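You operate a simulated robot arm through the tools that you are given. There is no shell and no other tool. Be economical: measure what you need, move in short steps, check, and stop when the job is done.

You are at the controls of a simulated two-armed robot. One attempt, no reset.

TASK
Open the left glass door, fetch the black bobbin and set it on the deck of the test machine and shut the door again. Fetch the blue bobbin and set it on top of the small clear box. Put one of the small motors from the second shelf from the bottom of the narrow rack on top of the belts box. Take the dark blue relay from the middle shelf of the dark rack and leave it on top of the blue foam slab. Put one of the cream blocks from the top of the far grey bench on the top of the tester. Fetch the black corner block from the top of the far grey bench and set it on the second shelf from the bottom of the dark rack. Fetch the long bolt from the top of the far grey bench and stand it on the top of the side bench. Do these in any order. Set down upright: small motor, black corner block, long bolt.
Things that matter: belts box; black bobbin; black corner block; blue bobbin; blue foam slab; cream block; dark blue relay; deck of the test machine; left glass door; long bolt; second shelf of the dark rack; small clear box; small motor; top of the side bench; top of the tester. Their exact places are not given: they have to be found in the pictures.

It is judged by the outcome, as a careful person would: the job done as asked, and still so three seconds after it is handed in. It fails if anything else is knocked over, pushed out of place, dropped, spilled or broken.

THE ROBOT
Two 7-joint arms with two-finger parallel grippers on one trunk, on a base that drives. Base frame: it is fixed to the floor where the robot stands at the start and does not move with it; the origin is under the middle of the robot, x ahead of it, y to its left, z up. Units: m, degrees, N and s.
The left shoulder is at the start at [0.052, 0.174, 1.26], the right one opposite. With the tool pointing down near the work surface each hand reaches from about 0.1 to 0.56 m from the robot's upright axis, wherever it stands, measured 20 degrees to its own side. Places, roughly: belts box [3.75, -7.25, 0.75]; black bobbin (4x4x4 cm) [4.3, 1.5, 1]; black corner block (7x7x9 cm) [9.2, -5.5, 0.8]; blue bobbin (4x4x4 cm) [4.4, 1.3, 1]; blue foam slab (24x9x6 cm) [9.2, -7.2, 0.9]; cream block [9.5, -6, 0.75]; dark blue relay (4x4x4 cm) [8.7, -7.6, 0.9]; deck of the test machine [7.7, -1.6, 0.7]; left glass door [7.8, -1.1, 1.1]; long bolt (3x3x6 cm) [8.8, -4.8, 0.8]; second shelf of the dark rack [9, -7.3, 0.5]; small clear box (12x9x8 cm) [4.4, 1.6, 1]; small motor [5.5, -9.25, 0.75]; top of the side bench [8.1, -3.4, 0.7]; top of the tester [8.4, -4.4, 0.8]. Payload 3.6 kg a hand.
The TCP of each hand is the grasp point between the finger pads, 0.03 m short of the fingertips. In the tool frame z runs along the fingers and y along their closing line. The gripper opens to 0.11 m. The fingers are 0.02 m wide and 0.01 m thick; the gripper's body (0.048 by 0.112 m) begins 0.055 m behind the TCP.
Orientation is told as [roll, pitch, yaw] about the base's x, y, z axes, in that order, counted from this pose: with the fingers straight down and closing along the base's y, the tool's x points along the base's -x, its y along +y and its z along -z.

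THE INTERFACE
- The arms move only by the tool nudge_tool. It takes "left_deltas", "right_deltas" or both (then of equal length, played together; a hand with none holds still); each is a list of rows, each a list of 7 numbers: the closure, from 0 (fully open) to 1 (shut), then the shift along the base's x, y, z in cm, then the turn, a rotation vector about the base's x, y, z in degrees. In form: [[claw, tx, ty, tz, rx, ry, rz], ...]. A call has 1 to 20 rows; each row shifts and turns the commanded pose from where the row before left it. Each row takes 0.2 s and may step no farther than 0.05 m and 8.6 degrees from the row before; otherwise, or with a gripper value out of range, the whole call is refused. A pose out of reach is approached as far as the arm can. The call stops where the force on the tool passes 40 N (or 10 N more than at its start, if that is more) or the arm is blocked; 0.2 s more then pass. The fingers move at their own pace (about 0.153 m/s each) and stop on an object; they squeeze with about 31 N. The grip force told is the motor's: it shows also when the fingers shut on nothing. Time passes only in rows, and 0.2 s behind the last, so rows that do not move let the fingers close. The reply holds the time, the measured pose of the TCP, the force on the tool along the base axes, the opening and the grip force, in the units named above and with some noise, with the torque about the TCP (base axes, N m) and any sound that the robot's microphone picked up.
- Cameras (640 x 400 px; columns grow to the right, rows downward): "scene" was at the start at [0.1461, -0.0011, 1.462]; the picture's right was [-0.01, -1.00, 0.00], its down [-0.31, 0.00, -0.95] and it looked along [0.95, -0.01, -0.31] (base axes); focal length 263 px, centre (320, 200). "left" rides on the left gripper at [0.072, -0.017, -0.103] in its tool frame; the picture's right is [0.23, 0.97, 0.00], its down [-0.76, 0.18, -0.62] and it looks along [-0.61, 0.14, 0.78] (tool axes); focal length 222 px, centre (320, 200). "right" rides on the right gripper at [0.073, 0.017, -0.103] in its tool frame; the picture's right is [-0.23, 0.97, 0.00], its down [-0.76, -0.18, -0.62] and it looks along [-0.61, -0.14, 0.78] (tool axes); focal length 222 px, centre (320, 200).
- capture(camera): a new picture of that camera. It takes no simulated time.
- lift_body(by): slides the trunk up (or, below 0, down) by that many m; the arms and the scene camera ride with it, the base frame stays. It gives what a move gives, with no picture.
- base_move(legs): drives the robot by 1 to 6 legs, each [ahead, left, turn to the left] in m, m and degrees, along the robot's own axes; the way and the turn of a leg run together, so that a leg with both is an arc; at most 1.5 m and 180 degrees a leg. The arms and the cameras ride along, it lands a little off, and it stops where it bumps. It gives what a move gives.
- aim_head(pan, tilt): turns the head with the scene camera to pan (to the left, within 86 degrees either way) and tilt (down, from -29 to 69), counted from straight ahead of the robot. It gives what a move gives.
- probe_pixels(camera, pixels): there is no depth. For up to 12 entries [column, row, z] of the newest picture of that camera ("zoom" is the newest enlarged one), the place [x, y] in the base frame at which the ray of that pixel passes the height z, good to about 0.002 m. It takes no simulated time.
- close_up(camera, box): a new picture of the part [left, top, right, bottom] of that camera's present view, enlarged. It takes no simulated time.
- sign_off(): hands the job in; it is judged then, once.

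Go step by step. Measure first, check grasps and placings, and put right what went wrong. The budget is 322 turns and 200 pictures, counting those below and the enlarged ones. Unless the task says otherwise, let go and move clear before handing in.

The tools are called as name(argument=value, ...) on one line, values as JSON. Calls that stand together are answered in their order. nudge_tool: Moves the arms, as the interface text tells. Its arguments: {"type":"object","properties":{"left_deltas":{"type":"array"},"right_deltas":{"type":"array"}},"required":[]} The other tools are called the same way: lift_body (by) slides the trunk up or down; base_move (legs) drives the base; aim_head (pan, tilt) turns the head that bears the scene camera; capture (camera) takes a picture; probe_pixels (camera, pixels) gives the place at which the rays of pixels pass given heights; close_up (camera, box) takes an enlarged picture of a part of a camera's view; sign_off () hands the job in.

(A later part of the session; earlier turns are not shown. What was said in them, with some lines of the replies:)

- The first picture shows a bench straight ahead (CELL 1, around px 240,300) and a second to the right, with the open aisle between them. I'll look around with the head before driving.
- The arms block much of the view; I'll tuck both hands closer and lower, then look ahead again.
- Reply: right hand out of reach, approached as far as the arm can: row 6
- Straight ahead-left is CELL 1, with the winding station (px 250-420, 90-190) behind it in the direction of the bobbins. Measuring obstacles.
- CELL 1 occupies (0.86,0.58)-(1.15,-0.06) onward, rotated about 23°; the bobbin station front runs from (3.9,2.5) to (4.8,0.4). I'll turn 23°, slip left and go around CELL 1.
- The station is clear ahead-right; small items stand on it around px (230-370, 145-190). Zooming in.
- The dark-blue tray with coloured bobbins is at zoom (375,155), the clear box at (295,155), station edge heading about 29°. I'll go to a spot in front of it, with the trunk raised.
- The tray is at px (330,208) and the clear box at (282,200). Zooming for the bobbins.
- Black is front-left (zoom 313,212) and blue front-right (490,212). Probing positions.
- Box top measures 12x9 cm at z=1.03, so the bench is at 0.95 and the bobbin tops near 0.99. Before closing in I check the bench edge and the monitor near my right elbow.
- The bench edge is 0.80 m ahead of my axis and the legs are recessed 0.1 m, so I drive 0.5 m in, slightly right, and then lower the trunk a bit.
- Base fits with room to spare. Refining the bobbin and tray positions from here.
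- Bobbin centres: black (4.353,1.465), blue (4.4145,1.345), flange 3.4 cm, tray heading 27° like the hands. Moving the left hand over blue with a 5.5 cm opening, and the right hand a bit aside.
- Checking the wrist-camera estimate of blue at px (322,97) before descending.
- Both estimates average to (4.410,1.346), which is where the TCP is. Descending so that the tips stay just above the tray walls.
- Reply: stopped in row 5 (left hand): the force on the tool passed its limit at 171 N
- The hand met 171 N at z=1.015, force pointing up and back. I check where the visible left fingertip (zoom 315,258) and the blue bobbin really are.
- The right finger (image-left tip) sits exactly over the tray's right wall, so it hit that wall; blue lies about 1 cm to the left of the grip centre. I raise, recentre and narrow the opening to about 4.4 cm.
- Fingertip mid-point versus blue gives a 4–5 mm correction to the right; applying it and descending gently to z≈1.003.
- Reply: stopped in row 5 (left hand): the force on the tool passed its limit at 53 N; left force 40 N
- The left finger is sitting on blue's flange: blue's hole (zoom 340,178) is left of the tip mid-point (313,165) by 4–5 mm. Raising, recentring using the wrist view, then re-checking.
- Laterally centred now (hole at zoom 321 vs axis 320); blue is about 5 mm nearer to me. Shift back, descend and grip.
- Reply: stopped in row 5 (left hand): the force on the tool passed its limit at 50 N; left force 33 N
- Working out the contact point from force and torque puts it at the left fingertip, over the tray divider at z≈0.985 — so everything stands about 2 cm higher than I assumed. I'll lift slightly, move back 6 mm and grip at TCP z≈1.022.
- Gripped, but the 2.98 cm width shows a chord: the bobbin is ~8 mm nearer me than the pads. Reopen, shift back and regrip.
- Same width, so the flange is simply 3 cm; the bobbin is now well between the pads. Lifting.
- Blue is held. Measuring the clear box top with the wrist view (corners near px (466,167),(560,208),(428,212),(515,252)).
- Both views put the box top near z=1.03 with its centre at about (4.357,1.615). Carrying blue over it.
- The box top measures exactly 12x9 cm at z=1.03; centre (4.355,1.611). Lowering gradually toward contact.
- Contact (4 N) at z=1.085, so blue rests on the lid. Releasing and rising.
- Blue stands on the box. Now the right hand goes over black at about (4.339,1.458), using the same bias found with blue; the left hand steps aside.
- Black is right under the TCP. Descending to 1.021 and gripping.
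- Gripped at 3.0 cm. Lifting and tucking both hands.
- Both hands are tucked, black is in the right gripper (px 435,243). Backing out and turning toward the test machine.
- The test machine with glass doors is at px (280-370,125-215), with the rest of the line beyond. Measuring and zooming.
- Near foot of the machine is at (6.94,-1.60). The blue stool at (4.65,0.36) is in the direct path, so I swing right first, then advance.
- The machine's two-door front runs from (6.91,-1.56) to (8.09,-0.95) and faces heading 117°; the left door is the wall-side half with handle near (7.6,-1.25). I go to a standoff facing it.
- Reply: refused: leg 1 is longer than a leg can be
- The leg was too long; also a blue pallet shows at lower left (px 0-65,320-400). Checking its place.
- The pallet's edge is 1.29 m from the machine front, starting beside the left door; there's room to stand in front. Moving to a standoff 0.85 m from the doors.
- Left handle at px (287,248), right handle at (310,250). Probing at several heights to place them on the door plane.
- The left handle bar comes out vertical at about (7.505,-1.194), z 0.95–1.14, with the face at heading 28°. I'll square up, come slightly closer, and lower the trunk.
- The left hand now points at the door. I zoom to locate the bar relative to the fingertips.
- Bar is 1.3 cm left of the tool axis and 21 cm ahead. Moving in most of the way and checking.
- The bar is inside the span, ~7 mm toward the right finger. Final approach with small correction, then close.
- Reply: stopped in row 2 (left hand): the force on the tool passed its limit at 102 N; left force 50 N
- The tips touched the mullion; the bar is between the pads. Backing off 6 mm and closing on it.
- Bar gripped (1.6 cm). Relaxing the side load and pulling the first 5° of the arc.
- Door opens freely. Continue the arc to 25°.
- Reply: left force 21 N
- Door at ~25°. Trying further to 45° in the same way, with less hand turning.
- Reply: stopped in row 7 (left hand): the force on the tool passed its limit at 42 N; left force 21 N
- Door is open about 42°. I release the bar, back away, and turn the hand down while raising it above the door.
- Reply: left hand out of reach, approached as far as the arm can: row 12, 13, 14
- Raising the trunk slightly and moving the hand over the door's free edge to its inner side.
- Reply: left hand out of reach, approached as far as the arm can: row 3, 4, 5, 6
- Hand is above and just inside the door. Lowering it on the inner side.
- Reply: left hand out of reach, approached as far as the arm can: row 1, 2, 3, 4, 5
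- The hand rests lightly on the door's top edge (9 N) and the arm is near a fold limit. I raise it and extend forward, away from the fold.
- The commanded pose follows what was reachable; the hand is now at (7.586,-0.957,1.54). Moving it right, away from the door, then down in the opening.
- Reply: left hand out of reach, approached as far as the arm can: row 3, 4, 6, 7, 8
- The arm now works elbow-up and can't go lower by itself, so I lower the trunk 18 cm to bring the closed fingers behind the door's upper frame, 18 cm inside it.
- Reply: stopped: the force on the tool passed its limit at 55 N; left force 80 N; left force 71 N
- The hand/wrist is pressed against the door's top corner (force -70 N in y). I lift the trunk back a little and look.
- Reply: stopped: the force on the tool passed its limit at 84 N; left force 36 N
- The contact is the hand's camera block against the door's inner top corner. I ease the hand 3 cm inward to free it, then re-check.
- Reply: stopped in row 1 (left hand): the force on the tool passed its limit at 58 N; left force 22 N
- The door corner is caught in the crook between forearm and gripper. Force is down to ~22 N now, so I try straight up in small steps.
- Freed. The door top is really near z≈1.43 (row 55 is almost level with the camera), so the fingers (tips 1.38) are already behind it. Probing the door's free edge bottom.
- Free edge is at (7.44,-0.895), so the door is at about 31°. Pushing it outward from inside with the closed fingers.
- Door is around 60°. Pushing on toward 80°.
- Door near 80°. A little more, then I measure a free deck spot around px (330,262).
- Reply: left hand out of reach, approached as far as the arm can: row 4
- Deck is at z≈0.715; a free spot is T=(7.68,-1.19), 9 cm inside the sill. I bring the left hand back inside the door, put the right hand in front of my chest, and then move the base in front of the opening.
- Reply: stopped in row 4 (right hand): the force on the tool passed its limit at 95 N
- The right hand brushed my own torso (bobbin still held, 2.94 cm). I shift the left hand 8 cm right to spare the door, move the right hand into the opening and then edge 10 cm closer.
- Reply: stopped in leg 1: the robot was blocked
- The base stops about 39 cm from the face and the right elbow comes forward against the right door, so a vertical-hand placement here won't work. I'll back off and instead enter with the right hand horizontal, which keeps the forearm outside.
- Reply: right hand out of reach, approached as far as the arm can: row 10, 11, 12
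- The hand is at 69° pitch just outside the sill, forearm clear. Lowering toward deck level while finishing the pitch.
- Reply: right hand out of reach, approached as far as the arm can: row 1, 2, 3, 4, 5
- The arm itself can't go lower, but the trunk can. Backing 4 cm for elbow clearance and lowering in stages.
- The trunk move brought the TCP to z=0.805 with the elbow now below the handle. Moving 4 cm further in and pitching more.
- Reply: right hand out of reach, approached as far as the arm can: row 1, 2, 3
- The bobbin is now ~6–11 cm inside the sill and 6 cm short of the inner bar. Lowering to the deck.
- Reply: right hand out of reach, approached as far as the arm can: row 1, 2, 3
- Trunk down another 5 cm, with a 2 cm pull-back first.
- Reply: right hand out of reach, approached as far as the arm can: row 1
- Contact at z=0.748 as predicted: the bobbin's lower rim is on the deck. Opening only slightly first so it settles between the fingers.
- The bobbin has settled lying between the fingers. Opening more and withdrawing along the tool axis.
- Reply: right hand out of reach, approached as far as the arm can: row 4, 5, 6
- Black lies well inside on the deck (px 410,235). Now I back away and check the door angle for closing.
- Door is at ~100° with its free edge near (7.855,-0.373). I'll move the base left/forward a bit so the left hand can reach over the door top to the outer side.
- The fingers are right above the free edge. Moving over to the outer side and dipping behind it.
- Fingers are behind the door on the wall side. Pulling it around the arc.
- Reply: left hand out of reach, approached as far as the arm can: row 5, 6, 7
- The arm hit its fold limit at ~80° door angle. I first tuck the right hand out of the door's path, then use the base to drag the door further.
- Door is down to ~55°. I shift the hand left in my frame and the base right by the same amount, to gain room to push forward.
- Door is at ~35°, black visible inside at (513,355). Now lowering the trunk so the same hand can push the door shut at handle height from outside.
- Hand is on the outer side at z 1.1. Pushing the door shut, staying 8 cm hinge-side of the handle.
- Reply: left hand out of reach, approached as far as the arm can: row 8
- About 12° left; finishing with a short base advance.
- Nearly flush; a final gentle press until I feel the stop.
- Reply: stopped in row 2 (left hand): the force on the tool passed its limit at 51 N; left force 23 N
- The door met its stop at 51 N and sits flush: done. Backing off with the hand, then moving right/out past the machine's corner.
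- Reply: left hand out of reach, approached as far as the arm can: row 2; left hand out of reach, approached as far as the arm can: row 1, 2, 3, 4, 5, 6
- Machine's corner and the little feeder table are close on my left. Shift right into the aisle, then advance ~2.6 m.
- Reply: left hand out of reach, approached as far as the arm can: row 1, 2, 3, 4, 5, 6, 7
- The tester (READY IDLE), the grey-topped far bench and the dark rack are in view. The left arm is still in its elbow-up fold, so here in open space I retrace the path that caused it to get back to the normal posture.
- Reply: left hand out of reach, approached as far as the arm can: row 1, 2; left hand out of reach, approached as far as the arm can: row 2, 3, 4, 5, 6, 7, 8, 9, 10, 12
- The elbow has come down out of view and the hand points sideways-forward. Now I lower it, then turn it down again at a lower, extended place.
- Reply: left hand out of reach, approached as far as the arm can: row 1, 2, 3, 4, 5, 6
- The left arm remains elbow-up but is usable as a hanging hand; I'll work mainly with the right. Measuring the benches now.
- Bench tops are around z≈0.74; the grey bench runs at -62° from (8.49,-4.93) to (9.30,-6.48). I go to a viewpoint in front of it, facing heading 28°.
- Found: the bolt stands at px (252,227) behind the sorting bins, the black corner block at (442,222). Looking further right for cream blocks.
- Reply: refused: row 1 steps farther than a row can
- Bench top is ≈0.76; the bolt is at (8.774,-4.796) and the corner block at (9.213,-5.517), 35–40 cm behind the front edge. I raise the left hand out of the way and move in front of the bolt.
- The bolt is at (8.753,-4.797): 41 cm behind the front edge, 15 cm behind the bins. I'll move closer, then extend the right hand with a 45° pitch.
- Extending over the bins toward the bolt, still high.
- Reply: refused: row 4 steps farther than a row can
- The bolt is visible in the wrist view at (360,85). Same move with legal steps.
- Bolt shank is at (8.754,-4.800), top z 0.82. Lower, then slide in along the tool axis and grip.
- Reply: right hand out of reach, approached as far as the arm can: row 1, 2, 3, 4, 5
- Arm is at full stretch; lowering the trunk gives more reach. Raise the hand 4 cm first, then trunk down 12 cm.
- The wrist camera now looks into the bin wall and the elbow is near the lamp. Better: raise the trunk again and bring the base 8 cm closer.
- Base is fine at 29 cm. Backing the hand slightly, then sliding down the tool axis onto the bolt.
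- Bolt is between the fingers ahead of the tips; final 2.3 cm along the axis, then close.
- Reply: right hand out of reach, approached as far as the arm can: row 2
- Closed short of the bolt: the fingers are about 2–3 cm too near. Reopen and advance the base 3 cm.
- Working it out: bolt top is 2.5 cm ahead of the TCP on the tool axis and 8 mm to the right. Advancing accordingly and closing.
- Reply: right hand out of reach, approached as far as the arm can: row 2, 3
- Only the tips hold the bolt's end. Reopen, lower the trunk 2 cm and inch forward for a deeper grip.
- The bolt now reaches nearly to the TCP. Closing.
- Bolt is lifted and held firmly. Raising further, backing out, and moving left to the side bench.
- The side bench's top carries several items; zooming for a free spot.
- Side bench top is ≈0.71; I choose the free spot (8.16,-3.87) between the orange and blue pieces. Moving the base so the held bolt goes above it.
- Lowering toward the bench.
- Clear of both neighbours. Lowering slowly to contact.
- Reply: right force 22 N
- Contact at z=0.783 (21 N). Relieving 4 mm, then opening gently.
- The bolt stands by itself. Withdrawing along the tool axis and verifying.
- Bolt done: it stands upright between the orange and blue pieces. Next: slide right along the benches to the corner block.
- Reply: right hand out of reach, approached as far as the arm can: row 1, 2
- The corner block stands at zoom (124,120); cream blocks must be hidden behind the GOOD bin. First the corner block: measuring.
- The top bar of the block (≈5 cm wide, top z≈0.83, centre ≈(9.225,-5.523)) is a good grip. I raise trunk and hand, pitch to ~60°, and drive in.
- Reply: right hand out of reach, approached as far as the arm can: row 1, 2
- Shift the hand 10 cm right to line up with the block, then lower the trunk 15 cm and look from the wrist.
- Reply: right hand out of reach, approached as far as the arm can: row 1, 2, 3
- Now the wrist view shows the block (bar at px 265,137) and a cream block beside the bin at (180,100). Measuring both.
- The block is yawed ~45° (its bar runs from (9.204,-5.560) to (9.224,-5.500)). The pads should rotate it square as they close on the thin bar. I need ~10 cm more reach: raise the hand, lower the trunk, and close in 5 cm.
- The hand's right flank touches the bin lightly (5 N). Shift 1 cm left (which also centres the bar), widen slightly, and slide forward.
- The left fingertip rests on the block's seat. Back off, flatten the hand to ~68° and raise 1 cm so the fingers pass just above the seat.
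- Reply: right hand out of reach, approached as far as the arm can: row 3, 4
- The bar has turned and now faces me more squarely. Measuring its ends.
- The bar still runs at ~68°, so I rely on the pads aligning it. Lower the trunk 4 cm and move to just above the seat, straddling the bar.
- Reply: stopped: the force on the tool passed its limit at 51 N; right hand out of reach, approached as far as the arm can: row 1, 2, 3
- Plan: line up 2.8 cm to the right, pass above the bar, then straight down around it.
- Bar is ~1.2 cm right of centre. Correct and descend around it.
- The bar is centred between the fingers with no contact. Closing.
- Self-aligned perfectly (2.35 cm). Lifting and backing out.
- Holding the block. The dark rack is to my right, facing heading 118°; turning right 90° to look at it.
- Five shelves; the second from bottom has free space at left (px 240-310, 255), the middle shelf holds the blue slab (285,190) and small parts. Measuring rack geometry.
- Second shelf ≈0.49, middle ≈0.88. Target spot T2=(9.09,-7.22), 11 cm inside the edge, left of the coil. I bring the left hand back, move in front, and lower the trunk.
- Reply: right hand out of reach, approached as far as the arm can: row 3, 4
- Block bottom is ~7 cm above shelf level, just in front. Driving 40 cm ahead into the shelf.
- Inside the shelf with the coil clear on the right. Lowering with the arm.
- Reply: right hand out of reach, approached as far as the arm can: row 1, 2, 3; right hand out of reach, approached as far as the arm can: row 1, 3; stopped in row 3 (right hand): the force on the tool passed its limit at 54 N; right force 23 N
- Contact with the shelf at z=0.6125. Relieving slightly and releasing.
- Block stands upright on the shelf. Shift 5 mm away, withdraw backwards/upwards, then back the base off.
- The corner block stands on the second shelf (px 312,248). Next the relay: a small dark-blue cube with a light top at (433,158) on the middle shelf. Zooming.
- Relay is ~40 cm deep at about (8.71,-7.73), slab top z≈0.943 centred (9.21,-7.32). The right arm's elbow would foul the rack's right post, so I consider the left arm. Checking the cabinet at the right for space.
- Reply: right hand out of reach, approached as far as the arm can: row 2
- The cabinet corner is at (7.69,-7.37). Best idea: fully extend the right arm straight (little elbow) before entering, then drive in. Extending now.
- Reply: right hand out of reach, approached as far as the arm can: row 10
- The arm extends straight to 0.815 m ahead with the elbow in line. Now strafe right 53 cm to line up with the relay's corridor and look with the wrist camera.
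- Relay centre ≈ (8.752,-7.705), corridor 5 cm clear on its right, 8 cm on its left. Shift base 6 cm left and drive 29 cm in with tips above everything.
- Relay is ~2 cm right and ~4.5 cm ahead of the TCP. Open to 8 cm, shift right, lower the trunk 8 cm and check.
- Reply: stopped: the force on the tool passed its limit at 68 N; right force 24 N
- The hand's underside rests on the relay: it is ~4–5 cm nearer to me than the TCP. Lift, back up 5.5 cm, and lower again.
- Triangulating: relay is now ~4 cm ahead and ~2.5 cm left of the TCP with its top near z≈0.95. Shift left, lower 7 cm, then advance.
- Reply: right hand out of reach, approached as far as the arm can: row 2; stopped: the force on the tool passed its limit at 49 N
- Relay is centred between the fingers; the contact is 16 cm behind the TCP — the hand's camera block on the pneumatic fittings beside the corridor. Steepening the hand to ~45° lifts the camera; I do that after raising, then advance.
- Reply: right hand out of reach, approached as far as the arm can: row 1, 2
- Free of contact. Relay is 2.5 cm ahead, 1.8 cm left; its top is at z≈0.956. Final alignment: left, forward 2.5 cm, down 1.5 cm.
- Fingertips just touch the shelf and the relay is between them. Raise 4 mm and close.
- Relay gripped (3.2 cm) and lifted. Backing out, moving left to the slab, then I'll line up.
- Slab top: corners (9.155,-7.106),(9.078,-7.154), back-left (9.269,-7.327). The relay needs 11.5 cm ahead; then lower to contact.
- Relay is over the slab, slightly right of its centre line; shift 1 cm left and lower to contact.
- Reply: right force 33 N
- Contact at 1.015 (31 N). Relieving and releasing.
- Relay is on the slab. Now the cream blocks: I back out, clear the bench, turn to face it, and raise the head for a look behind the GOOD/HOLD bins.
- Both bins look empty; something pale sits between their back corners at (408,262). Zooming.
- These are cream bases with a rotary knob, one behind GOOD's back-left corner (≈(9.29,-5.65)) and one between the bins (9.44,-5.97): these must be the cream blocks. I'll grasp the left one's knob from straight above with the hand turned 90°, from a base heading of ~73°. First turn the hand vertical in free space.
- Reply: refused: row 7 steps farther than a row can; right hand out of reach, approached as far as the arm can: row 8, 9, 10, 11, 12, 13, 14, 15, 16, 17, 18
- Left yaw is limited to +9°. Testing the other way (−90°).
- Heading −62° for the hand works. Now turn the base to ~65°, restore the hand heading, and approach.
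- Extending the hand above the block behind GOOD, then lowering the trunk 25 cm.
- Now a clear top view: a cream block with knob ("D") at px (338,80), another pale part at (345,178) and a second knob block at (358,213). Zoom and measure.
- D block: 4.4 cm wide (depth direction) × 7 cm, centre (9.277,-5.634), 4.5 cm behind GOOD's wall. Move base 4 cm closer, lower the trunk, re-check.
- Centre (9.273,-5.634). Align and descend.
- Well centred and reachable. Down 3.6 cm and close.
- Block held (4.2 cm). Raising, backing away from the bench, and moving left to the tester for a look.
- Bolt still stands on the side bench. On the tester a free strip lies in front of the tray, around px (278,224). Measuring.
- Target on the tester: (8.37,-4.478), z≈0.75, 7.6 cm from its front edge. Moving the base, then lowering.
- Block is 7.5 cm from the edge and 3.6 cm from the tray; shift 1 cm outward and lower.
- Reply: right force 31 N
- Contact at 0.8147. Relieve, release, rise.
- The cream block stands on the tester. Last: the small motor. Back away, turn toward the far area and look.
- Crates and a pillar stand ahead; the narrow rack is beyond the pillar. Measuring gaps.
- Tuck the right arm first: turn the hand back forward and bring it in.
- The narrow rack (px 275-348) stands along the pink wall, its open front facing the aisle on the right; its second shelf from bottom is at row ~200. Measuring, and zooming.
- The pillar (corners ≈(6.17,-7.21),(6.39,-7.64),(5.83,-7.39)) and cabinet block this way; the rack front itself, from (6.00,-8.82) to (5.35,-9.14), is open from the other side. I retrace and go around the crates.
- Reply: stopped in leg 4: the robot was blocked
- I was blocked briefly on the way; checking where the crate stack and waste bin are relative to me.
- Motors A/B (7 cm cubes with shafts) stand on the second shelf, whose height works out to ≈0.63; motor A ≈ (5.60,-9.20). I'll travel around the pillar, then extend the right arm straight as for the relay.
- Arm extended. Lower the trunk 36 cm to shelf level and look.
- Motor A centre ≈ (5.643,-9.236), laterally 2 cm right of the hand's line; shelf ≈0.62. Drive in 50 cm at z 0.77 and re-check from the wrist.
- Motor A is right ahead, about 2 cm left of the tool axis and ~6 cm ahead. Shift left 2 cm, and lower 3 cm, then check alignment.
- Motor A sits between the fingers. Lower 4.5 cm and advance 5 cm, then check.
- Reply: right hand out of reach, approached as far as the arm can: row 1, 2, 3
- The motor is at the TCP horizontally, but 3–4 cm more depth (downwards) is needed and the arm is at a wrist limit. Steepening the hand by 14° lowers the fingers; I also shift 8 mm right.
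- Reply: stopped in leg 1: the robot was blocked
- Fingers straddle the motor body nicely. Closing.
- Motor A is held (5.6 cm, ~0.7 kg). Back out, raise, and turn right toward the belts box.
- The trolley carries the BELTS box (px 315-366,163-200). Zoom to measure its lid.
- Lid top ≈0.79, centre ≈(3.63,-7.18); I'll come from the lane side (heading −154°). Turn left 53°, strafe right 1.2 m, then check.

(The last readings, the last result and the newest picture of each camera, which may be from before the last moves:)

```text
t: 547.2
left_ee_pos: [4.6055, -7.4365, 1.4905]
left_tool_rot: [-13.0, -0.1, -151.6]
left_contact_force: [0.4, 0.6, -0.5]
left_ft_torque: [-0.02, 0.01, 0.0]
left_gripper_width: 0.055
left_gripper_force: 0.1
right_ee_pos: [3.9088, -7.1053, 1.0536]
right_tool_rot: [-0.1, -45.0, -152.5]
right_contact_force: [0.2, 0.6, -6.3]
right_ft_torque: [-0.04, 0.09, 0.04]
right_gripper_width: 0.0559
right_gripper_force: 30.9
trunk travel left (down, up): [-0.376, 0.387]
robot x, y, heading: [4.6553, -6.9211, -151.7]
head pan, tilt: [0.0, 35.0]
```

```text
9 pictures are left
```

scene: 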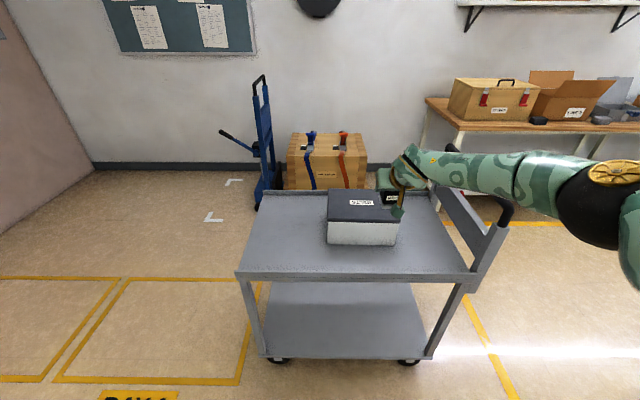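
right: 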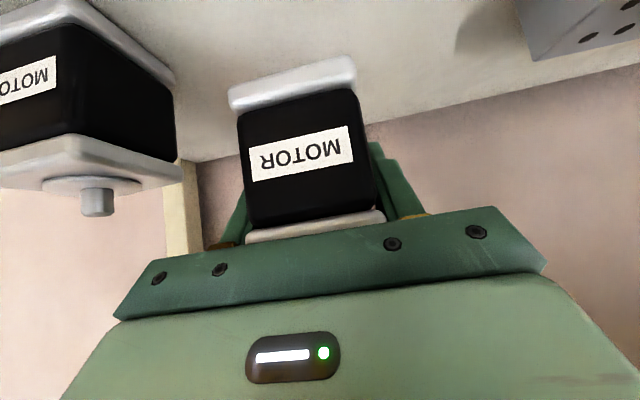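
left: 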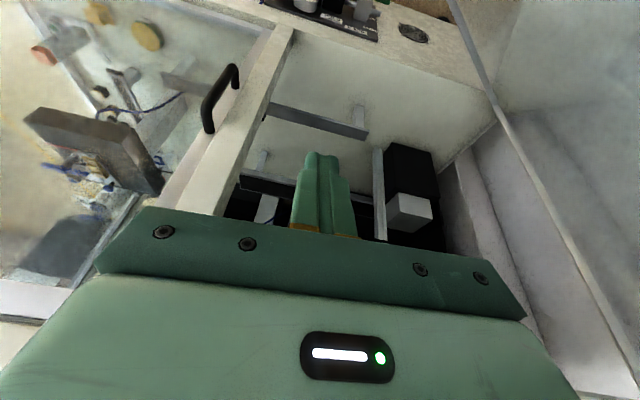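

Lowering here would bring my elbow onto the trolley's handle; extending the arm fully pulls the elbow in. First, exact lid corners from this view.

probe_pixels(camera="scene", pixels=[[327, 221, 0.79], [399, 222, 0.79], [328, 192, 0.79], [386, 193, 0.79], [328, 244, 0.67], [398, 246, 0.67], [328, 244, 0.65]])

nudge_tool(right_deltas=[[1, -2, -1.06, 0, 0, 0, 0], [1, -2, -1.06, 0, 0, 0, 0], [1, -1, -0.53, 0, 0, 0, 0]])

```text
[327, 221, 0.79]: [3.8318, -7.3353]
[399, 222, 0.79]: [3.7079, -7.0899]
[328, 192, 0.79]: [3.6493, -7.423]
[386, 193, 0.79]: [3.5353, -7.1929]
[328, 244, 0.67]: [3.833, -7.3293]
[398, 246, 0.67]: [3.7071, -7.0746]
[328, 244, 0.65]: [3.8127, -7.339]
```

```text
t: 548.0
left_ee_pos: [4.6042, -7.4355, 1.4898]
left_tool_rot: [-13.2, -0.1, -151.6]
left_contact_force: [0.7, -0.6, -0.9]
left_ft_torque: [-0.01, 0.02, -0.01]
left_gripper_width: 0.055
left_gripper_force: 0.1
right_ee_pos: [3.8791, -7.121, 1.0537]
right_tool_rot: [0.1, -44.9, -152.7]
right_contact_force: [-0.2, 0.5, -7.1]
right_ft_torque: [-0.04, 0.09, 0.01]
right_gripper_width: 0.0559
right_gripper_force: 30.8
right hand out of reach, approached as far as the arm can: row 2, 3
trunk travel left (down, up): [-0.376, 0.387]
robot x, y, heading: [4.6596, -6.9204, -151.8]
head pan, tilt: [0.0, 35.0]
```

Lid corners: (3.832,-7.335),(3.708,-7.090),(3.649,-7.423),(3.535,-7.193) at z=0.79, centre (3.68,-7.26). Move base 21 cm ahead / 4.5 cm left, lower the trunk 12 cm, and check.

base_move(legs=[[0.205, 0.046, 0]])

lift_body(by=-0.12)

capture(camera="scene")

```text
t: 549.6
left_ee_pos: [4.4447, -7.5736, 1.4903]
left_tool_rot: [-13.1, -0.2, -151.7]
left_contact_force: [0.4, -0.1, -0.5]
left_ft_torque: [0.01, -0.02, 0.0]
left_gripper_width: 0.0549
left_gripper_force: 0.1
right_ee_pos: [3.7201, -7.2554, 1.0527]
right_tool_rot: [0.2, -45.0, -152.8]
right_contact_force: [-0.3, -0.3, -7.4]
right_ft_torque: [-0.07, 0.09, 0.01]
right_gripper_width: 0.0563
right_gripper_force: 31.2
trunk travel left (down, up): [-0.376, 0.387]
robot x, y, heading: [4.4993, -7.0615, -151.8]
head pan, tilt: [0.0, 35.0]
```

```text
t: 551.1
left_ee_pos: [4.4203, -7.5854, 1.3572]
left_tool_rot: [-13.0, 2.4, -151.8]
left_contact_force: [-0.7, 0.4, 0.0]
left_ft_torque: [-0.02, 0.02, -0.02]
left_gripper_width: 0.0552
left_gripper_force: 0.1
right_ee_pos: [3.7198, -7.2554, 0.9349]
right_tool_rot: [0.1, -45.1, -152.9]
right_contact_force: [0.0, -0.5, -7.1]
right_ft_torque: [-0.02, 0.06, 0.03]
right_gripper_width: 0.056
right_gripper_force: 31.2
trunk travel left (down, up): [-0.256, 0.507]
robot x, y, heading: [4.4986, -7.0597, -152.1]
head pan, tilt: [0.0, 35.0]
```

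```text
8 pictures are left
```

scene: 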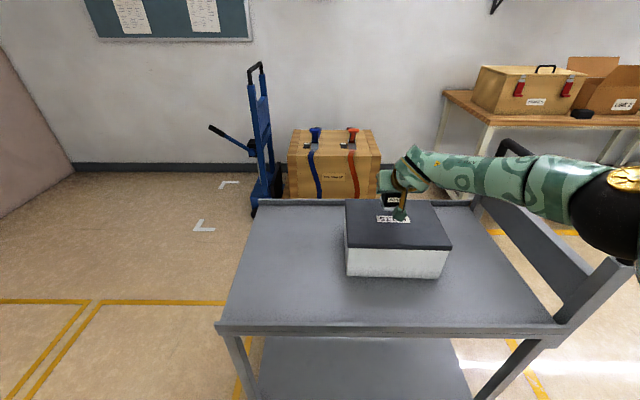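

Elbow clears the handle by several cm laterally; I shift 3 cm left for extra margin and lower gently to contact.

base_move(legs=[[0, 0.03, 0]])

lift_body(by=-0.05)

capture(camera="right")

```text
t: 552.0
left_ee_pos: [4.435, -7.6152, 1.3556]
left_tool_rot: [-13.2, 2.4, -151.7]
left_contact_force: [0.6, -0.1, -0.1]
left_ft_torque: [0.08, 0.0, -0.04]
left_gripper_width: 0.0553
left_gripper_force: 0.0
right_ee_pos: [3.7362, -7.2834, 0.9331]
right_tool_rot: [0.0, -44.9, -152.7]
right_contact_force: [-0.1, -0.9, -6.5]
right_ft_torque: [-0.02, 0.1, -0.01]
right_gripper_width: 0.0559
right_gripper_force: 31.4
trunk travel left (down, up): [-0.256, 0.507]
robot x, y, heading: [4.5126, -7.0875, -152.0]
head pan, tilt: [0.0, 35.0]
```

```text
t: 552.9
left_ee_pos: [4.4308, -7.615, 1.3043]
left_tool_rot: [-13.1, 2.8, -151.6]
left_contact_force: [0.0, 0.1, -0.1]
left_ft_torque: [0.03, 0.0, 0.0]
left_gripper_width: 0.055
left_gripper_force: 0.0
right_ee_pos: [3.7341, -7.2817, 0.8882]
right_tool_rot: [0.0, -45.4, -152.7]
right_contact_force: [-8.3, -2.6, 20.4]
right_ft_torque: [-0.21, 0.39, 0.1]
right_gripper_width: 0.0556
right_gripper_force: 30.9
trunk travel left (down, up): [-0.206, 0.557]
robot x, y, heading: [4.511, -7.0905, -151.9]
head pan, tilt: [0.0, 35.0]
```

```text
7 pictures are left
```

right: 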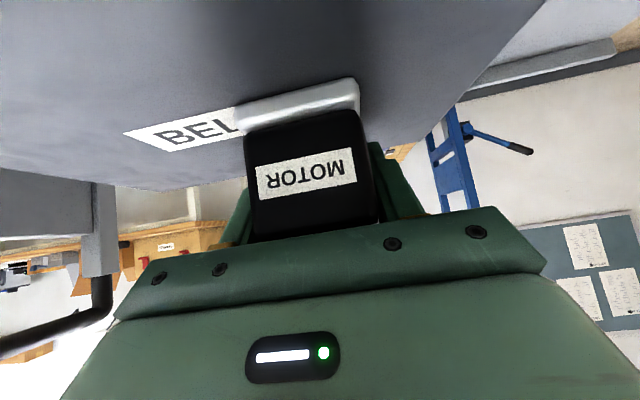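

Motor rests on the lid with margin on all sides. Relieving a few mm and releasing.

nudge_tool(right_deltas=[[1, 0, 0, 0.4, 0, 0, 0], [0.45, 0, 0, 0, 0, 0, 0], [0.35, 0, 0, 0, 0, 0, 0], [0.2, 0, 0, 0, 0, 0, 0], [0.15, 0, 0, 0, 0, 0, 0]])

capture(camera="right")

```text
t: 554.1
left_ee_pos: [4.4287, -7.6161, 1.3032]
left_tool_rot: [-13.0, 2.9, -151.6]
left_contact_force: [-0.5, -0.7, 0.5]
left_ft_torque: [-0.03, 0.0, 0.01]
left_gripper_width: 0.0551
left_gripper_force: 0.1
right_ee_pos: [3.7362, -7.2816, 0.8875]
right_tool_rot: [0.1, -44.9, -152.8]
right_contact_force: [-0.1, -0.1, 0.4]
right_ft_torque: [0.01, 0.01, 0.0]
right_gripper_width: 0.0937
right_gripper_force: 0.1
trunk travel left (down, up): [-0.206, 0.557]
robot x, y, heading: [4.5136, -7.0897, -152.1]
head pan, tilt: [0.0, 35.0]
```

```text
6 pictures are left
```

right: 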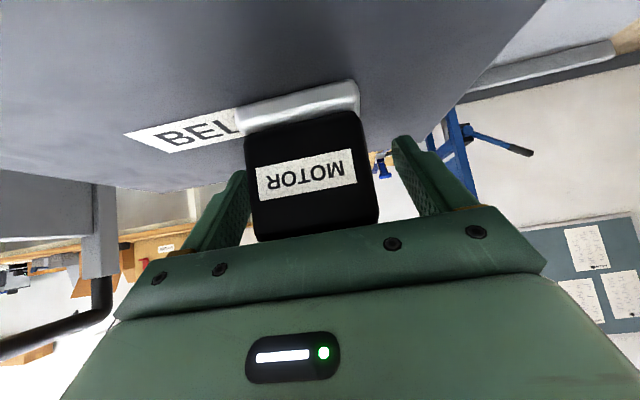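

Standing free. Withdraw along the tool axis, then back the base away and verify.

nudge_tool(right_deltas=[[0.1, -0.25, 0.45, 0, 0, 0, 0], [0.1, 0.9, 0.5, 1.2, 0, 0, 0], [0.1, 1.55, 0.83, 1.9, 0, 0, 0], [0.1, 1.55, 0.83, 1.9, 0, 0, 0], [0.1, 1.55, 0.83, 2.5, 0, 0, 0]])

lift_body(by=0.1)

base_move(legs=[[-0.3, 0, 0]])

close_up(camera="scene", box=[240, 120, 520, 320])

```text
t: 555.3
left_ee_pos: [4.4297, -7.6151, 1.3022]
left_tool_rot: [-13.1, 2.9, -151.5]
left_contact_force: [-0.3, -0.4, 0.0]
left_ft_torque: [0.01, -0.02, 0.02]
left_gripper_width: 0.055
left_gripper_force: 0.0
right_ee_pos: [3.7888, -7.2478, 0.9665]
right_tool_rot: [0.0, -45.0, -152.7]
right_contact_force: [-0.5, 0.0, 0.5]
right_ft_torque: [0.02, 0.02, -0.01]
right_gripper_width: 0.0988
right_gripper_force: 0.0
trunk travel left (down, up): [-0.206, 0.557]
robot x, y, heading: [4.512, -7.0893, -152.2]
head pan, tilt: [0.0, 35.0]
```

```text
t: 556.6
left_ee_pos: [4.4276, -7.6161, 1.4028]
left_tool_rot: [-13.1, 3.0, -151.5]
left_contact_force: [-0.3, -0.8, -0.4]
left_ft_torque: [0.02, -0.03, 0.0]
left_gripper_width: 0.0551
left_gripper_force: 0.0
right_ee_pos: [3.7883, -7.2488, 1.0617]
right_tool_rot: [0.0, -44.8, -152.8]
right_contact_force: [-0.5, -0.4, 0.8]
right_ft_torque: [0.02, -0.01, 0.0]
right_gripper_width: 0.099
right_gripper_force: 0.1
trunk travel left (down, up): [-0.306, 0.457]
robot x, y, heading: [4.5135, -7.0874, -152.0]
head pan, tilt: [0.0, 35.0]
```

```text
t: 558.7
left_ee_pos: [4.6921, -7.4741, 1.4018]
left_tool_rot: [-13.1, 2.9, -152.3]
left_contact_force: [-0.9, 0.0, 0.2]
left_ft_torque: [0.02, 0.01, 0.0]
left_gripper_width: 0.0551
left_gripper_force: 0.1
right_ee_pos: [4.0558, -7.0986, 1.0636]
right_tool_rot: [0.1, -45.0, -153.4]
right_contact_force: [-0.8, 0.7, -0.2]
right_ft_torque: [-0.02, 0.01, 0.04]
right_gripper_width: 0.099
right_gripper_force: 0.0
trunk travel left (down, up): [-0.306, 0.457]
robot x, y, heading: [4.7858, -6.9482, -152.8]
head pan, tilt: [0.0, 35.0]
```

```text
2.00 times, centred on (380, 220) of scene
```

zoom: 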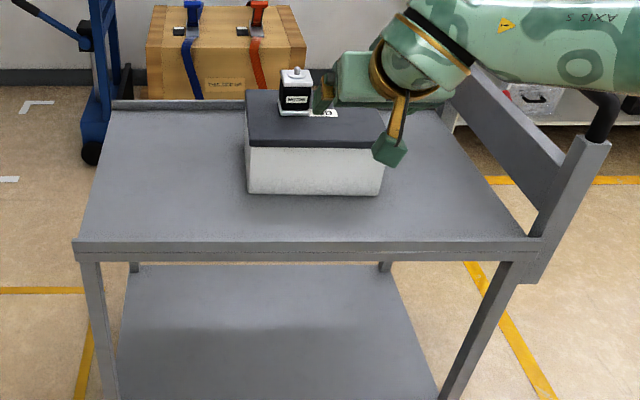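

All seven placings have been checked in the pictures: the motor stands upright on the belts box and both hands are clear. Handing in.

sign_off()

```text
The job is handed in.
```

I handed the job in with all seven items placed and the left glass door shut.

- **Bobbins:** The black bobbin is on the test machine's deck, lying on its side. The blue bobbin stands on the small clear box.
- **Motor:** One small motor stands upright on the belts box.
- **Relay:** The dark blue relay is on the blue foam slab.
- **Corner block and bolt:** The black corner block stands on the dark rack's second shelf, and the long bolt stands on the side bench.
- **Cream block:** One is on top of the tester. No plain cream blocks were visible on the far grey bench, so I took the cream base with a rotary knob that best fitted the description. I can't be sure it is the part you meant.
- **Possible bump:** While driving past the black crate stack, the base was stopped once and I don't know what it touched. The stack still looked in place afterwards, but I didn't confirm it.
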